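You operate a simulated robot arm through the tools that you are given. There is no shell and no other tool. Be economical: measure what you need, move in short steps, check, and stop when the job is done.

You are at the controls of a simulated two-armed robot. One attempt, no reset.

JOB
Bring the purple plate round and unload its foil and sheet.
Fine: drive off before you reach in; foil into the yellow tray, sheet on the cart top. The guards stay shut.

It is judged by the outcome, as a careful person would: the job done as asked, and still so three seconds after it is handed in. It fails if anything else is knocked over, pushed out of place, dropped, spilled or broken. Flat cloth is picked up by pressing the open fingertips on it (5 to 10 N) and closing them slowly along it; thin cloth reads only 2 to 8 mm in the jaws.

ROBOT AND FRAMES
Two 7-joint arms with two-finger parallel grippers on one trunk, on a base that drives. Base frame: it is fixed to the floor where the robot stands at the start and does not move with it; the origin is under the middle of the robot, x ahead of it, y to its left, z up. Readings come in m, rad, newtons and seconds.
The left shoulder is at the start at [0.05, 0.168, 1.207], the right one opposite. With the tool pointing down near the work surface each hand reaches from about 0.2 to 0.66 m from the robot's upright axis, wherever it stands, measured 20 degrees to its own side. Places, roughly: inside of the yellow offcut tray [0.4, -0.4, 0.9]; top of the table cart [0.2, -0.6, 0.8]; wide blue sheet [1, 1.75, 1]; wide silver foil [1, 1.75, 1]. Payload 1.57 kg a hand.
The TCP of each hand is the grasp point between the finger pads, 0.03 m short of the fingertips. In the tool frame z runs along the fingers and y along their closing line. The gripper opens to 0.08 m. The fingers are 0.017 m wide and 0.012 m thick; the gripper's body (0.04 by 0.082 m) begins 0.08 m behind the TCP.
Orientation is told as [roll, pitch, yaw] about the base's x, y, z axes, in that order, counted from this pose: with the fingers straight down and closing along the base's y, the tool's x points along the base's -x, its y along +y and its z along -z.

CONTROLS
- The arms move only by the tool servo_tool. It takes "left_moves", "right_moves" or both (then of equal length, played together; a hand with none holds still); each is a list that holds one entry, the list of rows, each a list of 6 numbers: the shift along the tool's x, y, z in m, then the turn, a rotation vector about the tool's x, y, z in rad. In form: [[[tx, ty, tz, ax, ay, az], ...]]. A call has 1 to 10 rows; each row shifts and turns the commanded pose from where the row before left it, along the tool's axes as they then stand. "left_jaw" and "right_jaw" are, for a hand that has rows, the finger opening in m, from 0 to 0.08, set as the call begins (left out, the last holds). A row lasts 0.2 s, in which the tool goes at most 0.05 m and 0.15 rad; a call with a longer step from one row to the next is refused whole, and so is a gripper value outside its range. Where a pose cannot be reached the arm comes as near as it can. A force on the tool above 40 N (or 10 N above the force at the start of the call, whichever is more), or a blocked arm, ends the call early, and 0.2 s more pass. Each finger travels about 0.045 m/s and halts on what it meets, pressing with about 43 N; the grip force reading is that of the motor and also rises with nothing between the fingers. The clock runs only during rows and for 0.2 s after the last one: add rows that do not move to give the fingers time. It gives the time, the measured TCP pose, the force on the tool (base axes), the opening and the grip force at its end, in the units of the frame above (readings bear some noise), with the torque about the TCP (base axes, N m) and any sound that the robot's microphone picked up.
- Cameras (640 x 400 px; columns grow to the right, rows downward): "scene" is now at [0.1122, -0.0126, 1.3924]; the picture's right is [-0.16, -0.99, 0.00], its down [-0.79, 0.13, -0.60] and it looks along [0.59, -0.10, -0.80] (base axes); focal length 214 px, centre (320, 200). "left" rides on the left gripper at [0.072, 0.007, -0.122] in its tool frame; the picture's right is [-0.09, 1.00, 0.00], its down [-0.84, -0.08, -0.54] and it looks along [-0.54, -0.05, 0.84] (tool axes); focal length 238 px, centre (320, 200). "right" rides on the right gripper at [0.072, -0.007, -0.122] in its tool frame; the picture's right is [0.09, 1.00, 0.00], its down [-0.84, 0.08, -0.54] and it looks along [-0.54, 0.05, 0.84] (tool axes); focal length 238 px, centre (320, 200). There is no depth. A picture from a camera that has moved, and an enlarged one, comes with that camera's place and axes in the base frame and with its lens.
- camera(camera): a new picture of that camera. The clock stands still meanwhile.
- raise_lower(by): slides the trunk up (or, below 0, down) by that many m; the arms and the scene camera ride with it, the base frame stays. It gives what a move gives, with no picture.
- steer(legs): drives the robot by 1 to 6 legs, each [ahead, left, turn to the left] in m, m and rad, along the robot's own axes; the way and the turn of a leg run together, so that a leg with both is an arc; at most 1.5 m and 3.142 rad a leg. The arms and the cameras ride along, it lands a little off, and it stops where it bumps. It gives what a move gives.
- turn_head(pan, tilt): turns the head with the scene camera to pan (to the left, within 1.396 rad either way) and tilt (down, from -0.506 to 1.204), counted from straight ahead of the robot. It gives what a move gives.
- close_up(camera, box): a new picture of the part [left, top, right, bottom] of that camera's present view, enlarged. The clock stands still meanwhile.
- finish_job(): hands the job in; it is judged then, once.

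Work in short steps. Places have to be worked out from the pictures, the camera data and where the tool is seen: move nearer, look again, correct. Check each grasp and each placing, and mend what went wrong. You have 120 turns and 92 pictures in all, those below and enlarged ones among them. Open the grippers and draw the arms clear of the work before you hand the job in, unless the task says otherwise; then end with one line.

The tools are called as a command line: name --argument value ..., lists and objects as JSON in quotes. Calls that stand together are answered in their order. servo_tool: Moves the arms, as the interface text tells. Its arguments: {"type":"object","properties":{"left_moves":{"type":"array","items":{"type":"array","items":{"type":"array","items":{"type":"number"}}}},"left_jaw":{"type":"number"},"right_moves":{"type":"array","items":{"type":"array","items":{"type":"array","items":{"type":"number"}}}},"right_jaw":{"type":"number"}},"required":[]} The other tools are called the same way: raise_lower (by) slides the trunk up or down; steer (legs) drives the base; turn_head (pan, tilt) turns the head that bears the scene camera; camera (camera) takes a picture; close_up (camera, box) takes an enlarged picture of a part of a camera's view; finish_job () hands the job in.

At the start:

```text
clock: 0.0
left_position: [0.3937, 0.1192, 1.2054]
left_orientation: [-0.001, 0.0, 0.002]
left_force: [0.1, -0.8, 0.4]
left_moment: [0.0, 0.0, 0.04]
left_grip_width: 0.0801
left_gripper_force: 0.1
right_position: [0.3587, -0.2665, 1.1322]
right_orientation: [0.002, 0.0, -0.002]
right_force: [-0.9, -0.9, -0.1]
right_moment: [0.0, -0.01, 0.01]
right_grip_width: 0.0797
right_gripper_force: 0.1
trunk travel left (down, up): [-0.375, 0.068]
robot x, y, heading: [-0.0002, 0.0007, -0.001]
head pan, tilt: [-0.166, 0.929]
```

scene: 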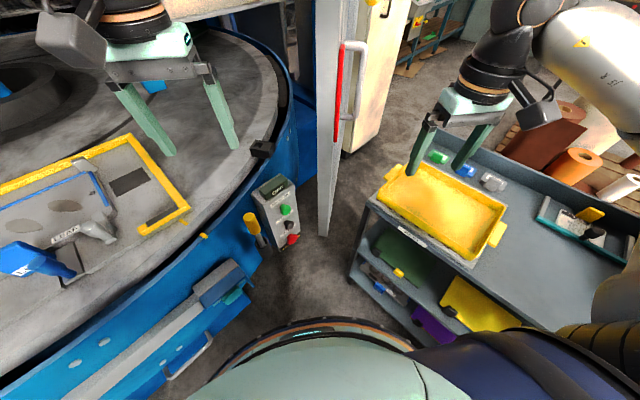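
right: 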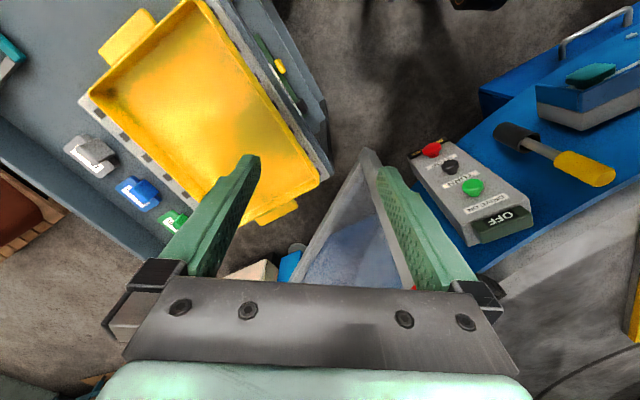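
left: 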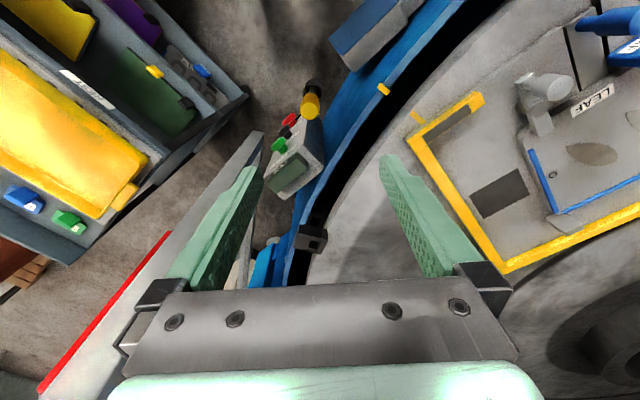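

The view shows a rotary table on the left, a control box with buttons, and a cart with the yellow tray. I'll look at the control box close up and pan the head left to see the table.

close_up --camera "scene" --box '[220, 160, 320, 260]'

turn_head --pan 0.6 --tilt 0.6

camera --camera "scene"

```text
4.00 times, centred on (270, 210) of scene
camera zoom: at [0.1122, -0.0126, 1.3924], right [-0.16, -0.99, 0.0], down [-0.79, 0.13, -0.6], along [0.59, -0.1, -0.8], focal length 858 px, centre (520, 160)
```

zoom: 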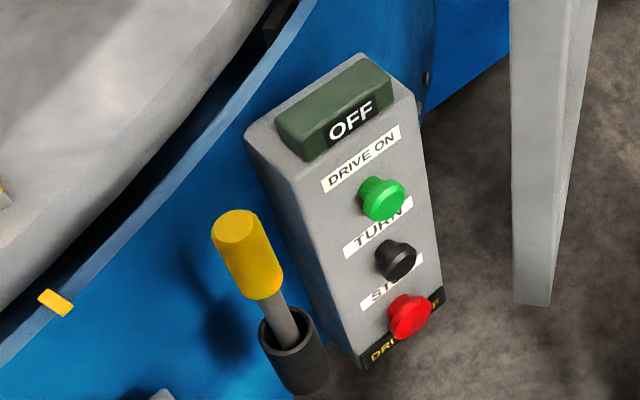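

```text
clock: 1.1
left_position: [0.3929, 0.1185, 1.2055]
left_orientation: [-0.001, -0.001, 0.002]
left_force: [-1.0, 0.2, 0.2]
left_moment: [-0.01, 0.02, -0.02]
left_grip_width: 0.0802
left_gripper_force: 0.1
right_position: [0.3588, -0.2656, 1.1306]
right_orientation: [0.002, -0.001, -0.001]
right_force: [0.4, 0.7, 0.5]
right_moment: [-0.01, -0.01, 0.02]
right_grip_width: 0.0801
right_gripper_force: 0.0
trunk travel left (down, up): [-0.375, 0.068]
robot x, y, heading: [-0.0017, 0.0008, 0.003]
head pan, tilt: [0.6, 0.6]
```

```text
87 pictures are left
camera scene: at [0.1123, 0.0495, 1.4193], right [0.56, -0.83, 0.0], down [-0.47, -0.32, -0.82], along [0.68, 0.47, -0.57], focal length 214 px, centre (320, 200)
```

scene: 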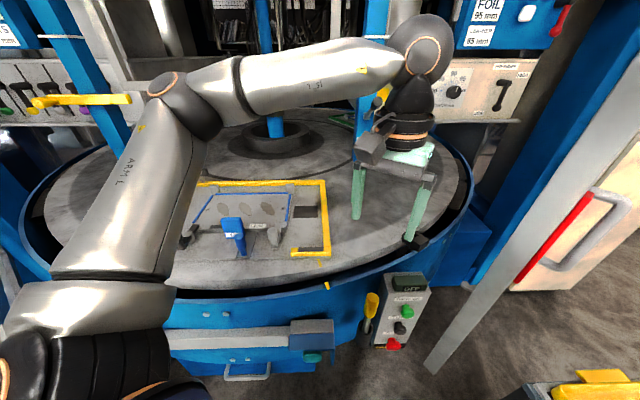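

The table's front shows a blue-marked plate; the others are hidden behind. I'll zoom into the control box and the table, and the wall panel behind.

close_up --camera "scene" --box '[350, 260, 440, 356]'

close_up --camera "scene" --box '[160, 120, 480, 320]'

close_up --camera "scene" --box '[0, 0, 220, 140]'

close_up --camera "scene" --box '[380, 0, 600, 140]'

```text
4.17 times, centred on (395, 308) of scene
camera zoom: at [0.1123, 0.0495, 1.4193], right [0.56, -0.83, 0.0], down [-0.47, -0.32, -0.82], along [0.68, 0.47, -0.57], focal length 894 px, centre (8, -250)
```

zoom: 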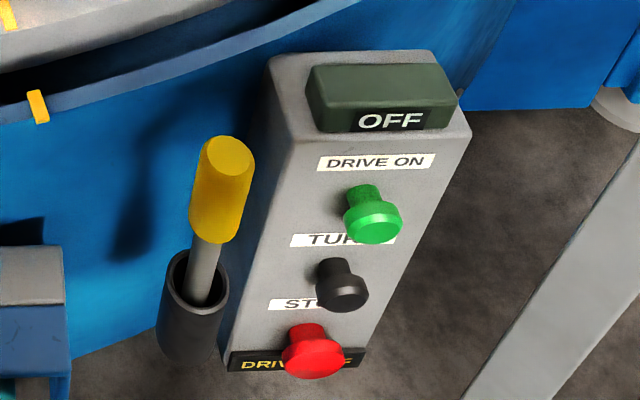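

```text
2.00 times, centred on (320, 220) of scene
camera zoom: at [0.1123, 0.0495, 1.4193], right [0.56, -0.83, 0.0], down [-0.47, -0.32, -0.82], along [0.68, 0.47, -0.57], focal length 429 px, centre (320, 160)
```

zoom: 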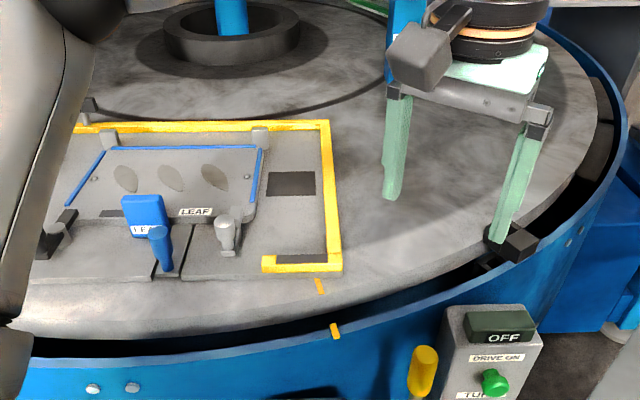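

```text
2.86 times, centred on (110, 70) of scene
camera zoom: at [0.1123, 0.0495, 1.4193], right [0.56, -0.83, 0.0], down [-0.47, -0.32, -0.82], along [0.68, 0.47, -0.57], focal length 613 px, centre (920, 571)
```

zoom: 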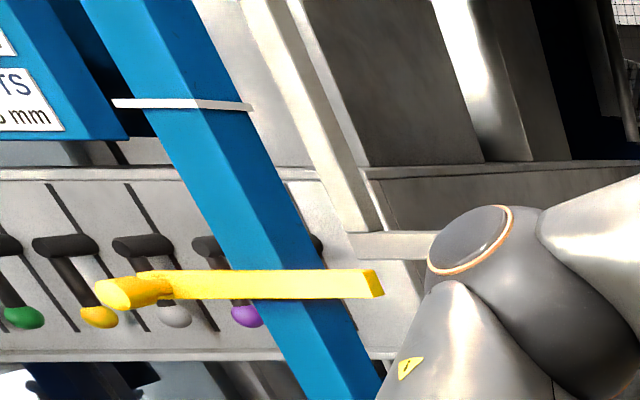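

```text
2.86 times, centred on (490, 70) of scene
camera zoom: at [0.1123, 0.0495, 1.4193], right [0.56, -0.83, 0.0], down [-0.47, -0.32, -0.82], along [0.68, 0.47, -0.57], focal length 613 px, centre (-166, 571)
```

zoom: 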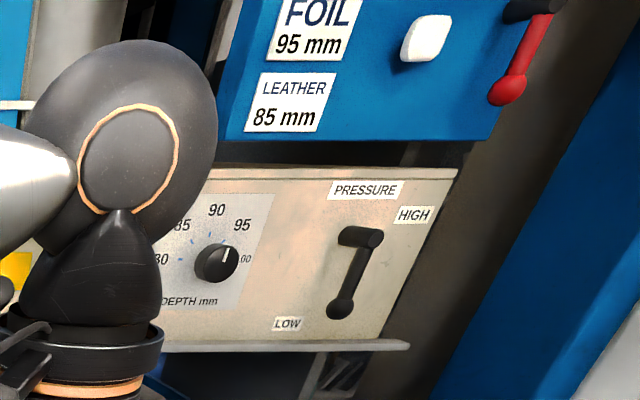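

This is a foil press carousel with colour-marked plates. I'll look further left for the purple plate and the guards.

turn_head --pan 1.25 --tilt 0.45

camera --camera "scene"

turn_head --pan 0.6 --tilt 0.1

camera --camera "scene"

```text
clock: 2.1
left_position: [0.3946, 0.1196, 1.2047]
left_orientation: [-0.001, 0.001, 0.001]
left_force: [0.9, 0.5, 0.0]
left_moment: [0.02, 0.01, 0.02]
left_grip_width: 0.0804
left_gripper_force: 0.1
right_position: [0.3583, -0.266, 1.131]
right_orientation: [0.001, 0.0, -0.002]
right_force: [0.3, 0.2, 0.0]
right_moment: [0.01, -0.04, -0.02]
right_grip_width: 0.08
right_gripper_force: 0.1
trunk travel left (down, up): [-0.375, 0.068]
robot x, y, heading: [0.0039, 0.0015, -0.002]
head pan, tilt: [1.25, 0.45]
```

```text
82 pictures are left
camera scene: at [0.0684, 0.0868, 1.4328], right [0.95, -0.32, 0.0], down [-0.14, -0.41, -0.9], along [0.28, 0.85, -0.44], focal length 214 px, centre (320, 200)
```

scene: 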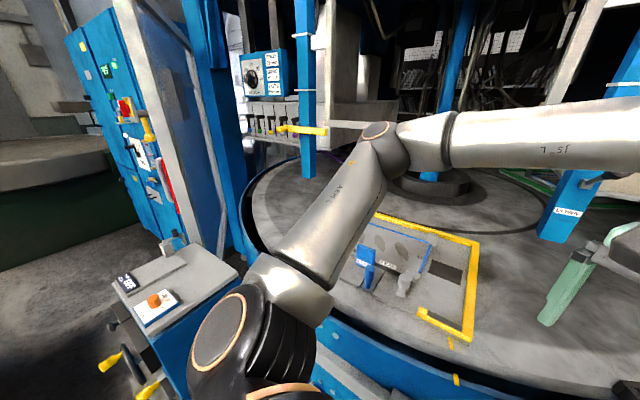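

```text
clock: 3.2
left_position: [0.3935, 0.1189, 1.2058]
left_orientation: [0.0, 0.0, 0.003]
left_force: [0.0, -0.1, -0.5]
left_moment: [-0.02, -0.02, -0.05]
left_grip_width: 0.08
left_gripper_force: 0.1
right_position: [0.3591, -0.2654, 1.1301]
right_orientation: [0.003, 0.0, 0.0]
right_force: [0.3, -0.5, 0.4]
right_moment: [-0.06, -0.01, 0.01]
right_grip_width: 0.0802
right_gripper_force: 0.1
trunk travel left (down, up): [-0.375, 0.068]
robot x, y, heading: [-0.0023, 0.0003, -0.0]
head pan, tilt: [0.6, 0.099]
```

```text
81 pictures are left
camera scene: at [0.1152, 0.0516, 1.4654], right [0.57, -0.82, 0.0], down [-0.08, -0.06, -0.99], along [0.82, 0.56, -0.1], focal length 214 px, centre (320, 200)
```

scene: 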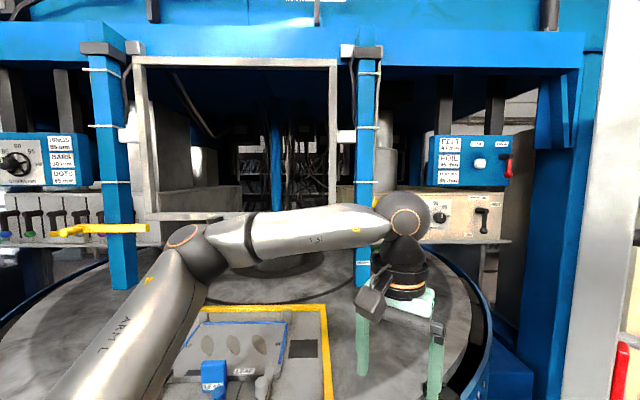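

Let me read the control box from the hand cameras.

close_up --camera "right" --box '[390, 80, 640, 260]'

close_up --camera "left" --box '[240, 60, 340, 210]'

close_up --camera "left" --box '[380, 0, 640, 280]'

```text
2.22 times, centred on (515, 170) of right
camera zoom: at [0.2867, -0.2725, 1.2538], right [-0.09, 1.0, 0.0], down [0.84, 0.08, 0.54], along [0.54, 0.05, -0.84], focal length 530 px, centre (-113, 267)
```

zoom: 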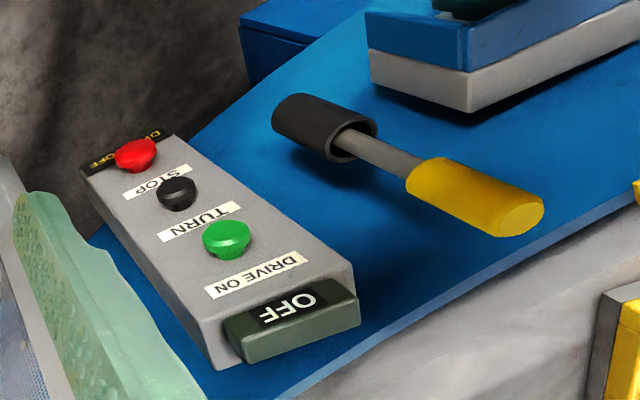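

```text
2.67 times, centred on (290, 135) of left
camera zoom: at [0.3219, 0.1258, 1.3275], right [0.09, 1.0, 0.0], down [0.84, -0.08, 0.54], along [0.54, -0.05, -0.84], focal length 636 px, centre (400, 373)
```

zoom: 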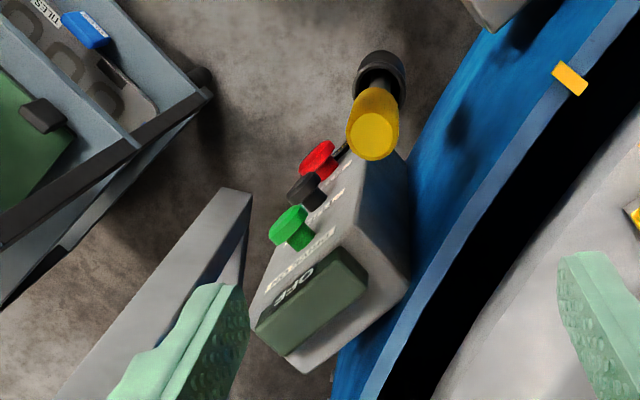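

```text
1.43 times, centred on (510, 140) of left
camera zoom: at [0.3219, 0.1258, 1.3275], right [0.09, 1.0, 0.0], down [0.84, -0.08, 0.54], along [0.54, -0.05, -0.84], focal length 340 px, centre (49, 286)
```

zoom: 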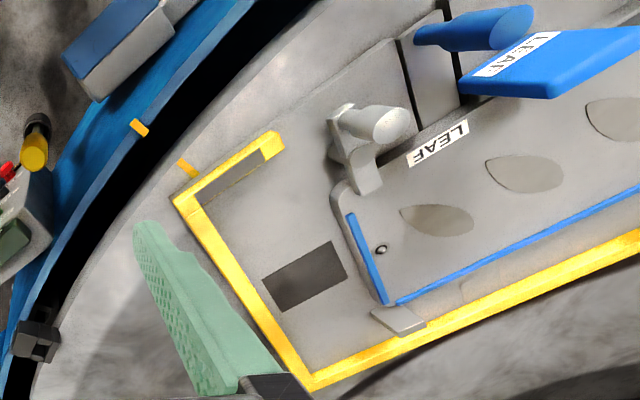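

From triangulating the two views: green button ≈ (0.48, 0.03, 0.867), black TURN ≈ (0.477, 0.028, 0.785), red STOP ≈ (0.476, 0.027, 0.688), panel facing roughly (-0.79,-0.62). I'll close the right hand and aim its fingers at the panel, pitched up from straight down.

servo_tool --right_jaw 0 --right_moves '[[[0, 0, 0, 0, 0, -0.13], [0, 0, 0, 0, 0, -0.13], [0, 0, 0, 0, 0, -0.13], [0, 0, 0, 0, 0, -0.13], [0, 0, 0, 0, 0, -0.13], [0, 0, 0, 0, -0.14, 0], [0, 0, 0, 0, -0.14, 0], [0, 0, 0, 0, -0.14, 0], [0, 0, 0, 0, -0.14, 0], [0, 0, 0, 0, -0.14, 0]]]'

turn_head --pan 0.2 --tilt 0.8

camera --camera "scene"

camera --camera "right"

```text
clock: 5.4
left_position: [0.3925, 0.119, 1.2051]
left_orientation: [-0.002, -0.001, 0.004]
left_force: [-0.4, 0.3, 0.6]
left_moment: [-0.01, 0.0, 0.0]
left_grip_width: 0.0797
left_gripper_force: 0.1
right_position: [0.3587, -0.2656, 1.1304]
right_orientation: [-0.001, -0.701, 0.651]
right_force: [0.4, -0.2, 0.7]
right_moment: [0.0, 0.03, -0.01]
right_grip_width: 0.0
right_gripper_force: 21.6
trunk travel left (down, up): [-0.375, 0.068]
robot x, y, heading: [-0.0005, -0.0002, 0.002]
head pan, tilt: [0.6, 0.099]
```

```text
clock: 6.4
left_position: [0.3937, 0.1186, 1.2048]
left_orientation: [-0.001, 0.0, 0.001]
left_force: [0.5, -0.8, -0.2]
left_moment: [-0.03, -0.03, -0.01]
left_grip_width: 0.08
left_gripper_force: 0.1
right_position: [0.359, -0.2639, 1.1314]
right_orientation: [0.0, -0.699, 0.65]
right_force: [0.7, 0.9, -0.3]
right_moment: [-0.02, -0.02, 0.0]
right_grip_width: 0.0
right_gripper_force: 21.5
trunk travel left (down, up): [-0.375, 0.068]
robot x, y, heading: [0.0032, 0.0012, 0.001]
head pan, tilt: [0.201, 0.799]
```

```text
77 pictures are left
camera scene: at [0.1184, 0.0157, 1.4025], right [0.2, -0.98, 0.0], down [-0.7, -0.14, -0.7], along [0.68, 0.14, -0.72], focal length 214 px, centre (320, 200)
```

scene: 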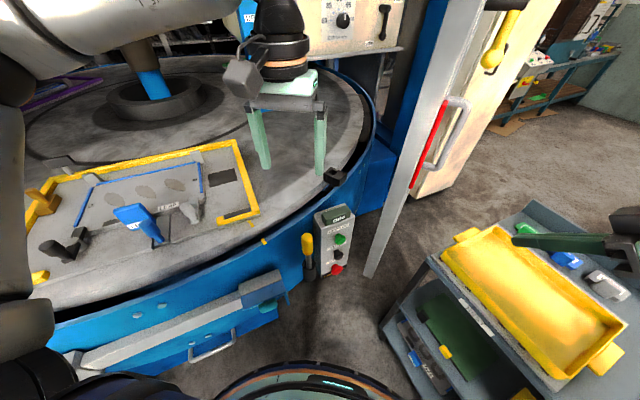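

```text
76 pictures are left
camera right: at [0.2565, -0.3512, 1.1789], right [-0.66, 0.75, -0.06], down [0.19, 0.24, 0.95], along [0.73, 0.62, -0.3], focal length 238 px, centre (320, 200)
```

right: 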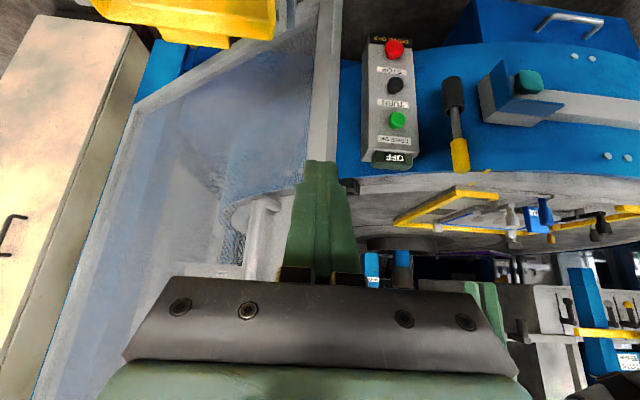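

The right hand now aims at the panel, and the green button re-triangulates at (0.478, 0.031, 0.867); the door's edge is about 0.14 m right of the press line. I'll pitch further and move to 7 cm before the green button.

servo_tool --right_moves '[[[0, 0, 0, 0, -0.14, 0], [0, 0, 0, 0, -0.14, 0], [0, 0, 0, 0, -0.14, 0], [0.0169, 0.0232, 0.0373, 0, 0, 0], [0.0169, 0.0232, 0.0373, 0, 0, 0], [0.0169, 0.0232, 0.0373, 0, 0, 0], [0.0169, 0.0232, 0.0373, 0, 0, 0], [0.0169, 0.0232, 0.0373, 0, 0, 0], [0.0169, 0.0232, 0.0373, 0, 0, 0], [0.0169, 0.0232, 0.0373, 0, 0, 0]]]'

camera --camera "right"

camera --camera "scene"

```text
clock: 8.6
left_position: [0.3936, 0.1188, 1.2059]
left_orientation: [-0.002, -0.002, 0.001]
left_force: [0.1, -0.3, 0.0]
left_moment: [0.03, 0.0, -0.02]
left_grip_width: 0.0801
left_gripper_force: 0.2
right_position: [0.3992, -0.0735, 0.8918]
right_orientation: [-0.001, -0.979, 0.634]
right_force: [0.4, 1.0, 0.2]
right_moment: [-0.01, 0.02, 0.03]
right_grip_width: 0.0001
right_gripper_force: 20.9
right hand out of reach, approached as far as the arm can: row 1, 2, 3, 4, 9, 10
trunk travel left (down, up): [-0.375, 0.068]
robot x, y, heading: [-0.0021, -0.0025, 0.001]
head pan, tilt: [0.201, 0.799]
```

```text
75 pictures are left
camera right: at [0.2894, -0.1643, 0.901], right [-0.63, 0.77, -0.08], down [-0.03, 0.07, 1.0], along [0.77, 0.63, -0.02], focal length 238 px, centre (320, 200)
```

right: 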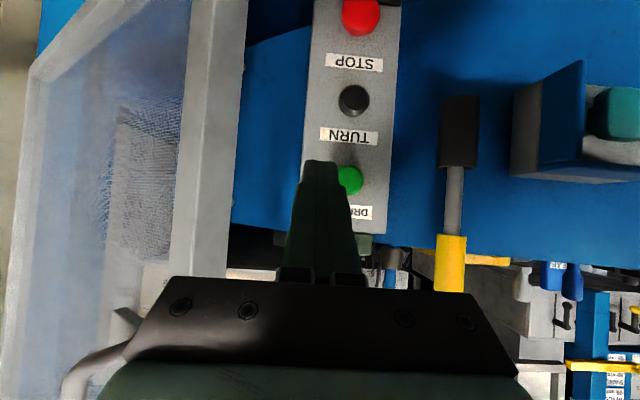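

```text
74 pictures are left
camera scene: at [0.1183, 0.0155, 1.4024], right [0.2, -0.98, 0.0], down [-0.7, -0.14, -0.7], along [0.68, 0.14, -0.72], focal length 214 px, centre (320, 200)
```

scene: 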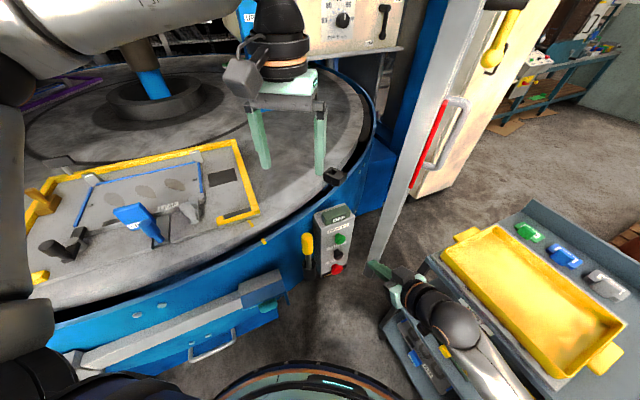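

The tip is about 10 cm short of green and 4 cm to the side; the arm is near a limit. I'll shift sideways and forward a bit, then check.

servo_tool --right_moves '[[[0, 0.02, 0, 0, 0, 0], [0, 0.018, 0, 0, 0, 0], [-0.011, 0, 0.0166, 0, 0, 0], [0, 0, 0, 0, 0, 0]]]'

camera --camera "right"

```text
clock: 9.6
left_position: [0.3935, 0.1177, 1.206]
left_orientation: [-0.002, -0.003, 0.003]
left_force: [0.6, -0.7, -0.2]
left_moment: [-0.01, -0.05, -0.01]
left_grip_width: 0.0802
left_gripper_force: 0.0
right_position: [0.4158, -0.0639, 0.8949]
right_orientation: [0.004, -0.979, 0.635]
right_force: [-0.6, -0.1, -0.3]
right_moment: [-0.02, 0.0, 0.0]
right_grip_width: 0.0001
right_gripper_force: 21.9
right hand out of reach, approached as far as the arm can: row 1, 2
trunk travel left (down, up): [-0.375, 0.068]
robot x, y, heading: [0.0024, 0.001, -0.004]
head pan, tilt: [0.201, 0.799]
```

```text
73 pictures are left
camera right: at [0.3047, -0.1528, 0.9026], right [-0.63, 0.77, -0.07], down [-0.03, 0.07, 1.0], along [0.77, 0.63, -0.02], focal length 238 px, centre (320, 200)
```

right: 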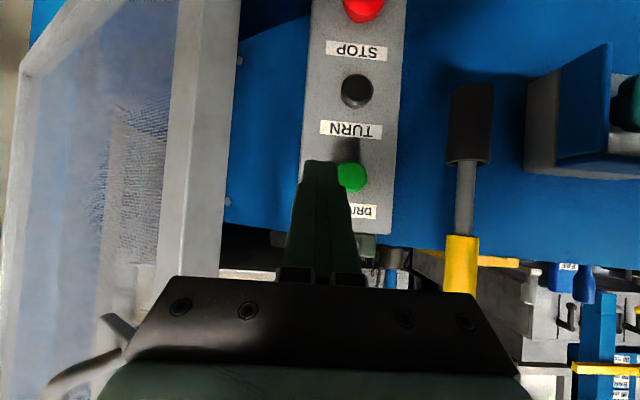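

Sideways reach is limited but forward works. A small turn of the base to the left (0.09 rad) will line the tip up with the button.

steer --legs '[[0, 0, 0.09]]'

camera --camera "right"

```text
clock: 10.5
left_position: [0.3809, 0.1527, 1.2056]
left_orientation: [-0.002, 0.0, 0.091]
left_force: [0.7, -0.2, 0.2]
left_moment: [0.0, 0.03, 0.01]
left_grip_width: 0.0801
left_gripper_force: 0.1
right_position: [0.4181, -0.0262, 0.8931]
right_orientation: [0.004, -0.98, 0.724]
right_force: [0.0, 0.8, -0.7]
right_moment: [0.02, -0.02, 0.0]
right_grip_width: 0.0001
right_gripper_force: 21.7
trunk travel left (down, up): [-0.375, 0.068]
robot x, y, heading: [-0.0007, -0.0021, 0.093]
head pan, tilt: [0.201, 0.799]
```

```text
72 pictures are left
camera right: at [0.3169, -0.125, 0.9027], right [-0.7, 0.71, -0.07], down [-0.04, 0.07, 1.0], along [0.71, 0.7, -0.02], focal length 238 px, centre (320, 200)
```

right: 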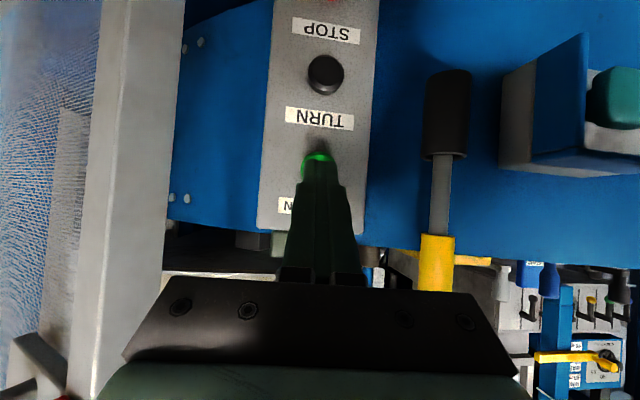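

The tip is aligned with green. I'll push forward in small steps until contact.

servo_tool --right_moves '[[[-0.0017, 0, 0.0116, 0, 0, 0], [-0.0067, 0, 0.01, 0, 0, 0], [-0.0056, 0, 0.0083, 0, 0, 0], [-0.0056, 0, 0.0083, 0, 0, 0], [-0.0028, 0, 0.0042, 0, 0, 0], [-0.0028, 0, 0.0042, 0, 0, 0], [-0.0028, 0, 0.0042, 0, 0, 0]]]'

camera --camera "right"

```text
clock: 12.1
left_position: [0.381, 0.1528, 1.206]
left_orientation: [-0.003, -0.002, 0.089]
left_force: [-0.7, -0.5, -0.1]
left_moment: [0.04, 0.01, 0.01]
left_grip_width: 0.0801
left_gripper_force: 0.1
right_position: [0.4535, 0.0031, 0.8893]
right_orientation: [0.007, -0.978, 0.72]
right_force: [-1.6, -1.9, 2.0]
right_moment: [0.02, -0.05, 0.01]
right_grip_width: 0.0
right_gripper_force: 21.7
right hand out of reach, approached as far as the arm can: row 3
trunk travel left (down, up): [-0.375, 0.068]
robot x, y, heading: [-0.0012, -0.0003, 0.083]
head pan, tilt: [0.201, 0.799]
```

```text
71 pictures are left
camera right: at [0.3522, -0.096, 0.8981], right [-0.7, 0.71, -0.07], down [-0.04, 0.07, 1.0], along [0.71, 0.7, -0.02], focal length 238 px, centre (320, 200)
```

right: 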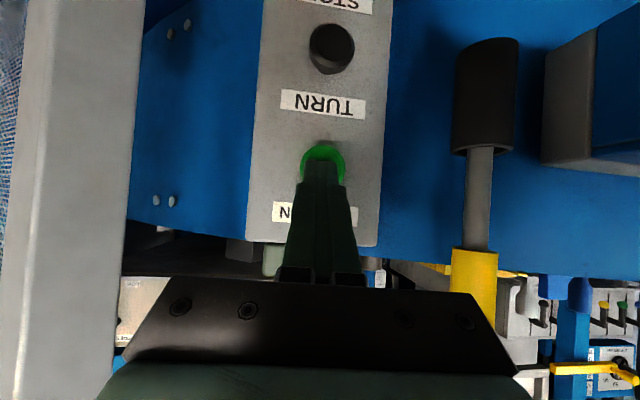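

Contact is starting (about 3 N). I'll push on gently a few more millimetres.

servo_tool --right_moves '[[[-0.0022, 0, 0.0033, 0, 0, 0], [-0.0022, 0, 0.0033, 0, 0, 0], [-0.0022, 0, 0.0033, 0, 0, 0]]]'

close_up --camera "scene" --box '[220, 150, 380, 250]'

```text
clock: 12.9
left_position: [0.3789, 0.1507, 1.2064]
left_orientation: [0.001, -0.004, 0.089]
left_force: [-0.7, 0.6, -0.1]
left_moment: [-0.02, -0.04, 0.01]
left_grip_width: 0.0799
left_gripper_force: 0.0
right_position: [0.4599, 0.0076, 0.8885]
right_orientation: [0.007, -0.976, 0.72]
right_force: [-25.5, -22.5, 8.8]
right_moment: [-0.04, 0.02, -0.09]
right_grip_width: 0.0
right_gripper_force: 22.0
trunk travel left (down, up): [-0.375, 0.068]
robot x, y, heading: [-0.0048, -0.0034, 0.088]
head pan, tilt: [0.201, 0.799]
heard: click
```

```text
4.00 times, centred on (300, 200) of scene
camera zoom: at [0.1127, 0.0234, 1.403], right [0.28, -0.96, 0.0], down [-0.69, -0.2, -0.7], along [0.67, 0.2, -0.71], focal length 858 px, centre (400, 200)
```

zoom: 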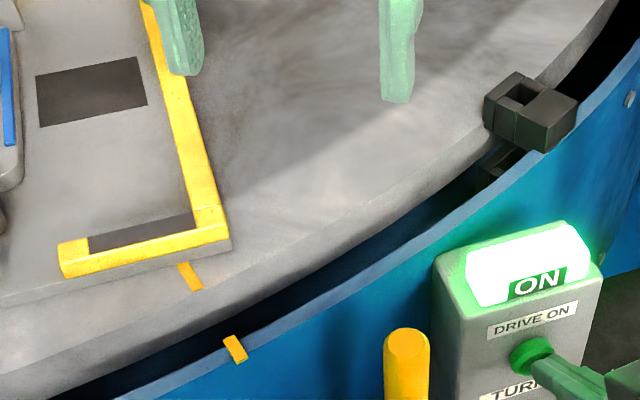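

Drive is ON. Next: back off and lower 8.3 cm to face TURN.

servo_tool --right_moves '[[[0.0125, 0, -0.0187, 0, 0, 0], [0.0125, 0, -0.0187, 0, 0, 0], [0.023, 0, 0.0154, 0, 0, 0], [0.023, 0, 0.0154, 0, 0, 0], [0.023, 0, 0.0154, 0, 0, 0], [0, 0, 0, 0, 0, 0]]]'

camera --camera "right"

```text
clock: 14.3
left_position: [0.3814, 0.1534, 1.2048]
left_orientation: [-0.003, -0.001, 0.091]
left_force: [0.5, 1.0, 0.1]
left_moment: [0.01, 0.0, 0.02]
left_grip_width: 0.08
left_gripper_force: 0.0
right_position: [0.4302, -0.0224, 0.8608]
right_orientation: [0.014, -0.975, 0.721]
right_force: [0.1, -0.7, 0.6]
right_moment: [-0.01, -0.04, -0.01]
right_grip_width: 0.0
right_gripper_force: 21.6
right hand out of reach, approached as far as the arm can: row 3, 4, 5
trunk travel left (down, up): [-0.375, 0.068]
robot x, y, heading: [-0.0009, 0.0013, 0.092]
head pan, tilt: [0.201, 0.799]
```

```text
69 pictures are left
camera right: at [0.3287, -0.1214, 0.8701], right [-0.7, 0.71, -0.07], down [-0.03, 0.07, 1.0], along [0.71, 0.7, -0.02], focal length 238 px, centre (320, 200)
```

right: 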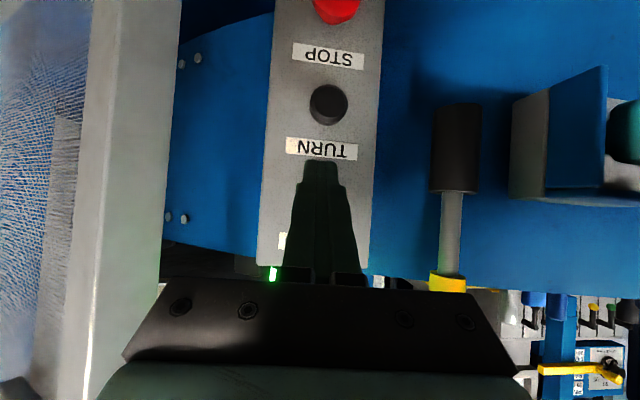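

The arm can't go lower by itself; I'll need the trunk. First raise the left hand well clear of the table and check where the right forearm is relative to the cart.

servo_tool --left_moves '[[[0, 0, -0.04, 0, 0, 0], [0, 0, -0.04, 0, 0, 0], [0, 0, -0.04, 0, 0, 0], [0, 0, -0.04, 0, 0, 0], [0, 0, 0, 0, 0, 0]]]'

turn_head --pan -0.4 --tilt 0.95

camera --camera "scene"

```text
clock: 15.5
left_position: [0.3821, 0.1554, 1.367]
left_orientation: [-0.001, -0.002, 0.09]
left_force: [0.6, -0.1, -0.8]
left_moment: [-0.01, 0.07, -0.03]
left_grip_width: 0.08
left_gripper_force: 0.1
right_position: [0.4307, -0.0225, 0.86]
right_orientation: [0.01, -0.977, 0.721]
right_force: [-1.1, 0.5, -0.4]
right_moment: [0.04, -0.01, 0.02]
right_grip_width: 0.0
right_gripper_force: 20.8
trunk travel left (down, up): [-0.375, 0.068]
robot x, y, heading: [0.0019, 0.0018, 0.09]
head pan, tilt: [0.201, 0.799]
```

```text
clock: 16.5
left_position: [0.3831, 0.1545, 1.3663]
left_orientation: [-0.003, 0.001, 0.09]
left_force: [-0.2, 0.1, -1.0]
left_moment: [0.03, 0.01, 0.02]
left_grip_width: 0.0799
left_gripper_force: 0.2
right_position: [0.431, -0.0224, 0.8616]
right_orientation: [0.012, -0.977, 0.72]
right_force: [0.3, 0.6, 0.6]
right_moment: [-0.02, -0.01, 0.01]
right_grip_width: 0.0001
right_gripper_force: 21.3
trunk travel left (down, up): [-0.375, 0.068]
robot x, y, heading: [0.0014, -0.0006, 0.09]
head pan, tilt: [-0.4, 0.949]
```

```text
68 pictures are left
camera scene: at [0.1084, -0.0191, 1.3909], right [-0.31, -0.95, 0.0], down [-0.77, 0.25, -0.58], along [0.55, -0.18, -0.81], focal length 214 px, centre (320, 200)
```

scene: 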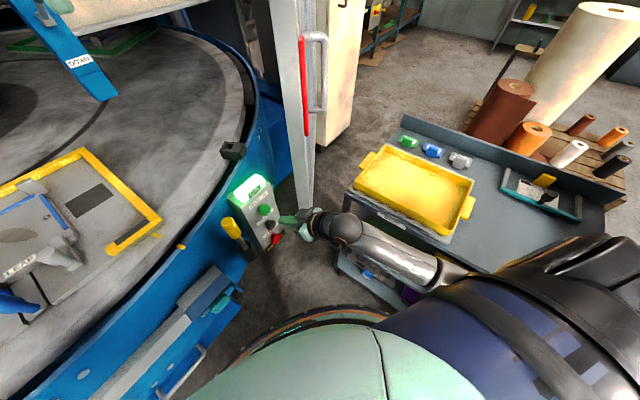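

The forearm stays off the cart's near edge (≈(0.52,-0.27)–(0.14,-0.52)) and well above it. I'll lower the trunk in two stages, commanding nothing else, so both TURN and STOP come within reach.

raise_lower --by -0.055

camera --camera "right"

```text
clock: 17.5
left_position: [0.3813, 0.1547, 1.3115]
left_orientation: [-0.001, -0.002, 0.091]
left_force: [0.7, -0.1, -0.5]
left_moment: [-0.03, -0.01, -0.02]
left_grip_width: 0.0799
left_gripper_force: 0.0
right_position: [0.4295, -0.0224, 0.8054]
right_orientation: [0.012, -0.977, 0.721]
right_force: [-0.3, -0.3, -0.2]
right_moment: [0.0, 0.02, 0.05]
right_grip_width: 0.0
right_gripper_force: 21.5
trunk travel left (down, up): [-0.32, 0.123]
robot x, y, heading: [-0.0033, -0.0002, 0.089]
head pan, tilt: [-0.4, 0.949]
```

```text
67 pictures are left
camera right: at [0.3287, -0.1214, 0.8153], right [-0.7, 0.71, -0.07], down [-0.03, 0.07, 1.0], along [0.71, 0.7, -0.02], focal length 238 px, centre (320, 200)
```

right: 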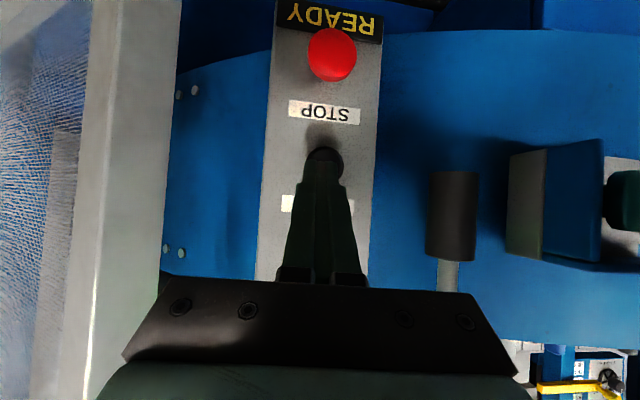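

The status strip changed from "DRIVE OFF" to "READY". I'll lower the trunk 0.1 m more (so STOP is also reachable) then bring the hand back up to TURN.

raise_lower --by -0.1

servo_tool --right_moves '[[[-0.0277, 0, -0.0186, 0, 0, 0], [-0.0277, 0, -0.0186, 0, 0, 0], [-0.0277, 0, -0.0186, 0, 0, 0], [0, 0, 0, 0, 0, 0]]]'

camera --camera "right"

turn_head --pan 0.5 --tilt 0.55

camera --camera "scene"

```text
clock: 18.8
left_position: [0.3821, 0.1555, 1.2116]
left_orientation: [-0.001, -0.002, 0.091]
left_force: [0.2, 0.1, 0.1]
left_moment: [0.05, -0.01, 0.01]
left_grip_width: 0.0799
left_gripper_force: 0.0
right_position: [0.4304, -0.0229, 0.7058]
right_orientation: [0.01, -0.976, 0.721]
right_force: [-0.2, -0.9, 0.3]
right_moment: [-0.02, -0.03, 0.0]
right_grip_width: 0.0003
right_gripper_force: 21.1
trunk travel left (down, up): [-0.22, 0.223]
robot x, y, heading: [0.0004, 0.0004, 0.085]
head pan, tilt: [-0.4, 0.949]
```

```text
clock: 19.8
left_position: [0.3793, 0.152, 1.2117]
left_orientation: [-0.001, -0.004, 0.09]
left_force: [0.4, -0.3, -0.6]
left_moment: [-0.01, 0.02, 0.05]
left_grip_width: 0.0801
left_gripper_force: 0.1
right_position: [0.4267, -0.0216, 0.8027]
right_orientation: [0.024, -0.974, 0.71]
right_force: [0.3, 0.5, 0.4]
right_moment: [-0.01, 0.01, -0.05]
right_grip_width: 0.0
right_gripper_force: 21.0
trunk travel left (down, up): [-0.22, 0.223]
robot x, y, heading: [-0.0023, -0.0022, 0.087]
head pan, tilt: [-0.4, 0.949]
```

```text
66 pictures are left
camera right: at [0.3261, -0.1209, 0.8128], right [-0.7, 0.71, -0.06], down [-0.03, 0.06, 1.0], along [0.71, 0.7, -0.02], focal length 238 px, centre (320, 200)
```

right: 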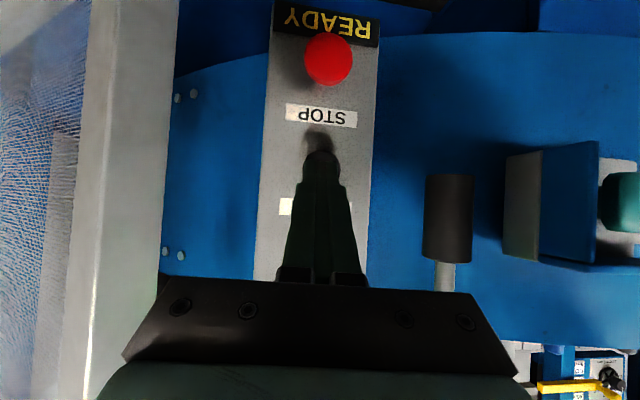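

```text
clock: 21.0
left_position: [0.3784, 0.1536, 1.2126]
left_orientation: [0.0, -0.002, 0.091]
left_force: [-0.7, 0.1, -0.5]
left_moment: [0.03, 0.05, -0.02]
left_grip_width: 0.0799
left_gripper_force: 0.1
right_position: [0.4287, -0.0218, 0.8052]
right_orientation: [0.018, -0.978, 0.716]
right_force: [-0.5, -0.3, -0.8]
right_moment: [0.0, -0.04, 0.0]
right_grip_width: 0.0001
right_gripper_force: 21.3
trunk travel left (down, up): [-0.22, 0.223]
robot x, y, heading: [0.0015, -0.0037, 0.087]
head pan, tilt: [0.499, 0.55]
```

```text
65 pictures are left
camera scene: at [0.111, 0.0521, 1.2691], right [0.55, -0.83, 0.0], down [-0.43, -0.29, -0.85], along [0.71, 0.47, -0.52], focal length 214 px, centre (320, 200)
```

scene: 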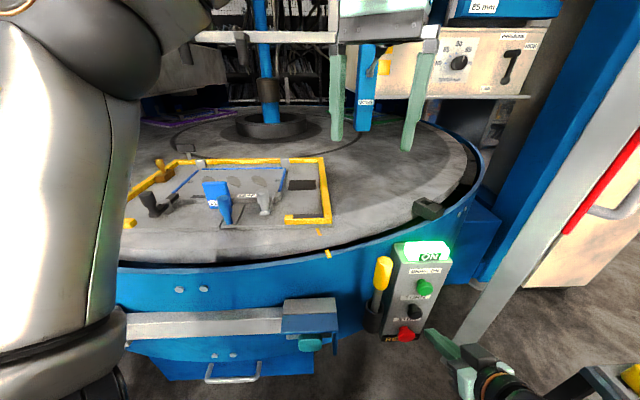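

Aligned with TURN. Press it with the same stroke as the green button, then look.

servo_tool --right_moves '[[[-0.0056, 0, 0.0083, 0, 0, 0], [-0.0056, 0, 0.0083, 0, 0, 0], [-0.0056, 0, 0.0083, 0, 0, 0], [-0.0028, 0, 0.0042, 0, 0, 0], [-0.0022, 0, 0.0033, 0, 0, 0], [-0.0022, 0, 0.0033, 0, 0, 0]]]'

camera --camera "scene"

```text
clock: 22.4
left_position: [0.3771, 0.1544, 1.2132]
left_orientation: [-0.005, -0.005, 0.09]
left_force: [0.5, -0.8, 1.0]
left_moment: [-0.05, 0.0, 0.02]
left_grip_width: 0.08
left_gripper_force: 0.1
right_position: [0.4585, 0.0072, 0.8055]
right_orientation: [0.009, -0.975, 0.721]
right_force: [-3.4, -4.2, 0.0]
right_moment: [-0.05, 0.01, -0.04]
right_grip_width: 0.0001
right_gripper_force: 21.2
trunk travel left (down, up): [-0.22, 0.223]
robot x, y, heading: [-0.0008, 0.0012, 0.09]
head pan, tilt: [0.499, 0.55]
heard: click
```

```text
64 pictures are left
camera scene: at [0.1089, 0.0543, 1.2692], right [0.55, -0.83, 0.0], down [-0.43, -0.29, -0.85], along [0.71, 0.47, -0.52], focal length 214 px, centre (320, 200)
```

scene: 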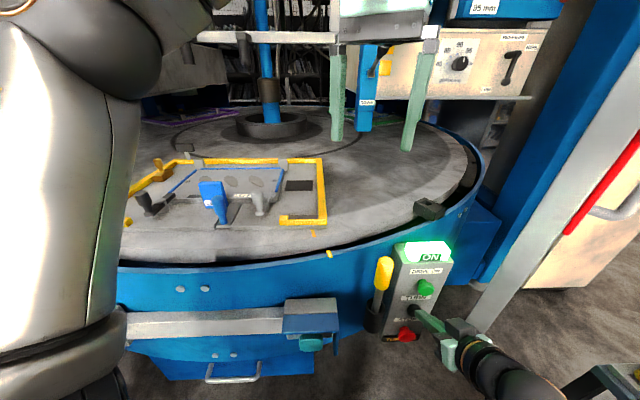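

It clicked and the table is turning clockwise. I'll back off the button, drop to STOP height as a precaution, and watch.

servo_tool --right_moves '[[[0.0125, 0, -0.0187, 0, 0, 0], [0.0125, 0, -0.0187, 0, 0, 0], [0.0277, 0, 0.0186, 0, 0, 0], [0.0277, 0, 0.0186, 0, 0, 0], [0.0277, 0, 0.0186, 0, 0, 0]]]'

camera --camera "scene"

```text
clock: 23.6
left_position: [0.3812, 0.1521, 1.2099]
left_orientation: [0.001, -0.001, 0.087]
left_force: [0.7, -0.5, -0.1]
left_moment: [0.09, 0.04, 0.0]
left_grip_width: 0.08
left_gripper_force: 0.1
right_position: [0.4296, -0.0263, 0.7047]
right_orientation: [0.01, -0.977, 0.72]
right_force: [0.1, -0.1, 0.6]
right_moment: [0.05, 0.0, 0.04]
right_grip_width: 0.0003
right_gripper_force: 21.0
trunk travel left (down, up): [-0.22, 0.223]
robot x, y, heading: [-0.0009, 0.0012, 0.089]
head pan, tilt: [0.499, 0.55]
```

```text
63 pictures are left
camera scene: at [0.1142, 0.0502, 1.2684], right [0.55, -0.83, 0.0], down [-0.44, -0.29, -0.85], along [0.71, 0.47, -0.52], focal length 214 px, centre (320, 200)
```

scene: 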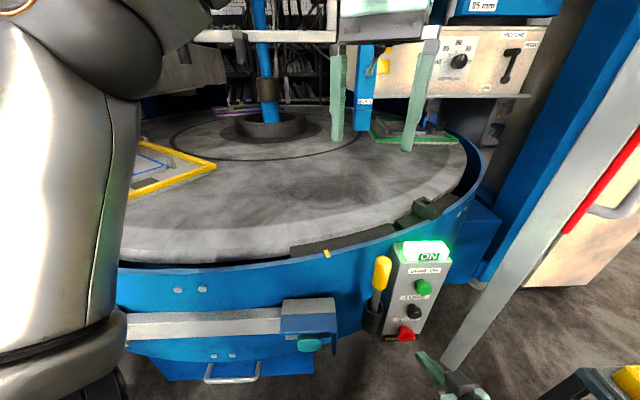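

A green plate is coming; purple is at the back. Wait and watch whether it stops by itself.

servo_tool --right_moves '[[[0, 0, 0, 0, 0, 0], [0, 0, 0, 0, 0, 0], [0, 0, 0, 0, 0, 0], [0, 0, 0, 0, 0, 0], [0, 0, 0, 0, 0, 0], [0, 0, 0, 0, 0, 0], [0, 0, 0, 0, 0, 0]]]'

camera --camera "scene"

```text
clock: 25.2
left_position: [0.3817, 0.1539, 1.2111]
left_orientation: [-0.002, 0.001, 0.091]
left_force: [0.6, -0.5, -0.6]
left_moment: [-0.03, -0.01, 0.02]
left_grip_width: 0.0798
left_gripper_force: 0.0
right_position: [0.4303, -0.0242, 0.7057]
right_orientation: [0.01, -0.978, 0.72]
right_force: [0.0, 0.5, -0.2]
right_moment: [-0.02, 0.0, -0.02]
right_grip_width: 0.0
right_gripper_force: 21.6
trunk travel left (down, up): [-0.22, 0.223]
robot x, y, heading: [0.0013, 0.0029, 0.09]
head pan, tilt: [0.499, 0.55]
```

```text
62 pictures are left
camera scene: at [0.1139, 0.0529, 1.2688], right [0.55, -0.83, 0.0], down [-0.43, -0.29, -0.85], along [0.71, 0.47, -0.52], focal length 214 px, centre (320, 200)
```

scene: 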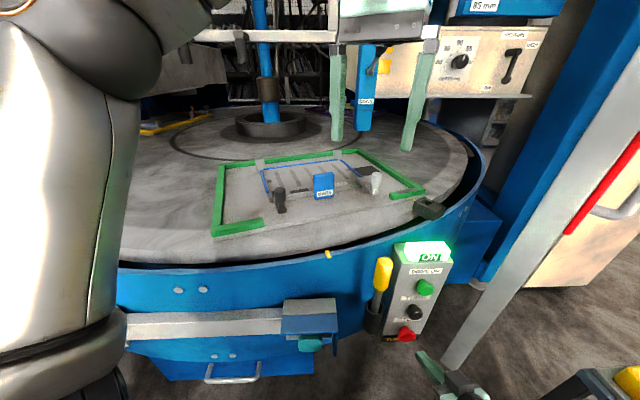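

Green is nearly at the front station. Short wait to see if it stops there.

servo_tool --right_moves '[[[0, 0, 0, 0, 0, 0], [0, 0, 0, 0, 0, 0], [0, 0, 0, 0, 0, 0], [0, 0, 0, 0, 0, 0]]]'

camera --camera "scene"

close_up --camera "right" --box '[220, 0, 440, 140]'

```text
clock: 26.2
left_position: [0.3817, 0.153, 1.2107]
left_orientation: [-0.001, 0.002, 0.091]
left_force: [-0.5, 0.0, 0.4]
left_moment: [-0.03, -0.01, 0.01]
left_grip_width: 0.0801
left_gripper_force: 0.1
right_position: [0.4305, -0.0232, 0.7063]
right_orientation: [0.013, -0.977, 0.721]
right_force: [-0.4, 0.6, -0.4]
right_moment: [0.02, -0.04, 0.01]
right_grip_width: 0.0
right_gripper_force: 21.5
trunk travel left (down, up): [-0.22, 0.223]
robot x, y, heading: [-0.0003, -0.001, 0.087]
head pan, tilt: [0.499, 0.55]
```

```text
61 pictures are left
camera scene: at [0.1139, 0.0529, 1.2688], right [0.55, -0.83, 0.0], down [-0.43, -0.29, -0.85], along [0.71, 0.47, -0.52], focal length 214 px, centre (320, 200)
```

scene: 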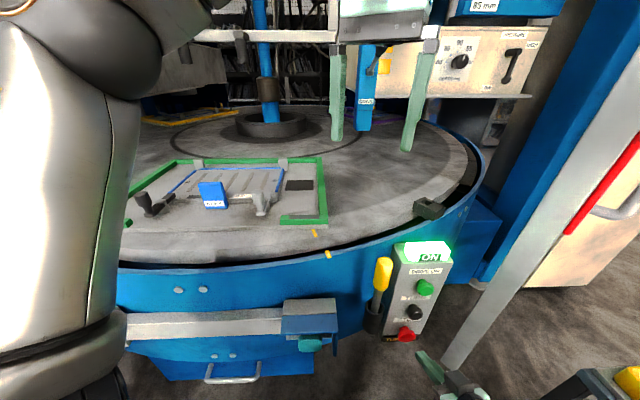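

```text
2.86 times, centred on (330, 70) of right
camera zoom: at [0.329, -0.1231, 0.7154], right [-0.7, 0.71, -0.07], down [-0.03, 0.07, 1.0], along [0.71, 0.7, -0.02], focal length 681 px, centre (291, 571)
```

zoom: 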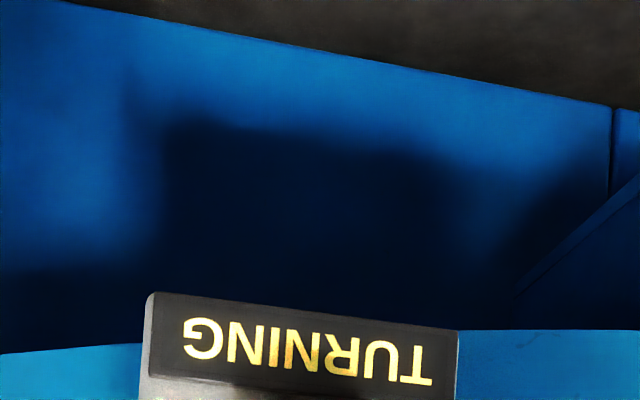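

Status says TURNING; check whether it is slowing to a stop.

servo_tool --right_moves '[[[0, 0, 0, 0, 0, 0], [0, 0, 0, 0, 0, 0]]]'

camera --camera "scene"

```text
clock: 26.8
left_position: [0.3814, 0.1546, 1.2108]
left_orientation: [-0.001, 0.0, 0.09]
left_force: [-0.2, -0.7, 0.1]
left_moment: [0.01, -0.01, -0.01]
left_grip_width: 0.08
left_gripper_force: 0.1
right_position: [0.4304, -0.0244, 0.7057]
right_orientation: [0.012, -0.978, 0.722]
right_force: [-0.5, 0.6, 0.0]
right_moment: [0.02, 0.01, 0.01]
right_grip_width: 0.0
right_gripper_force: 21.7
trunk travel left (down, up): [-0.22, 0.223]
robot x, y, heading: [-0.0036, -0.0011, 0.095]
head pan, tilt: [0.499, 0.55]
```

```text
59 pictures are left
camera scene: at [0.1139, 0.0529, 1.2688], right [0.55, -0.83, 0.0], down [-0.43, -0.29, -0.85], along [0.71, 0.47, -0.52], focal length 214 px, centre (320, 200)
```

scene: 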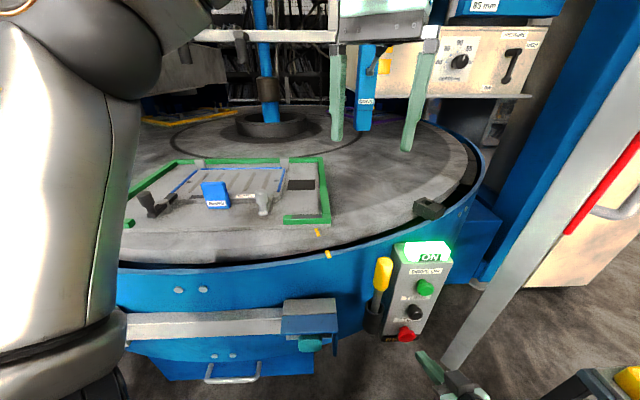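

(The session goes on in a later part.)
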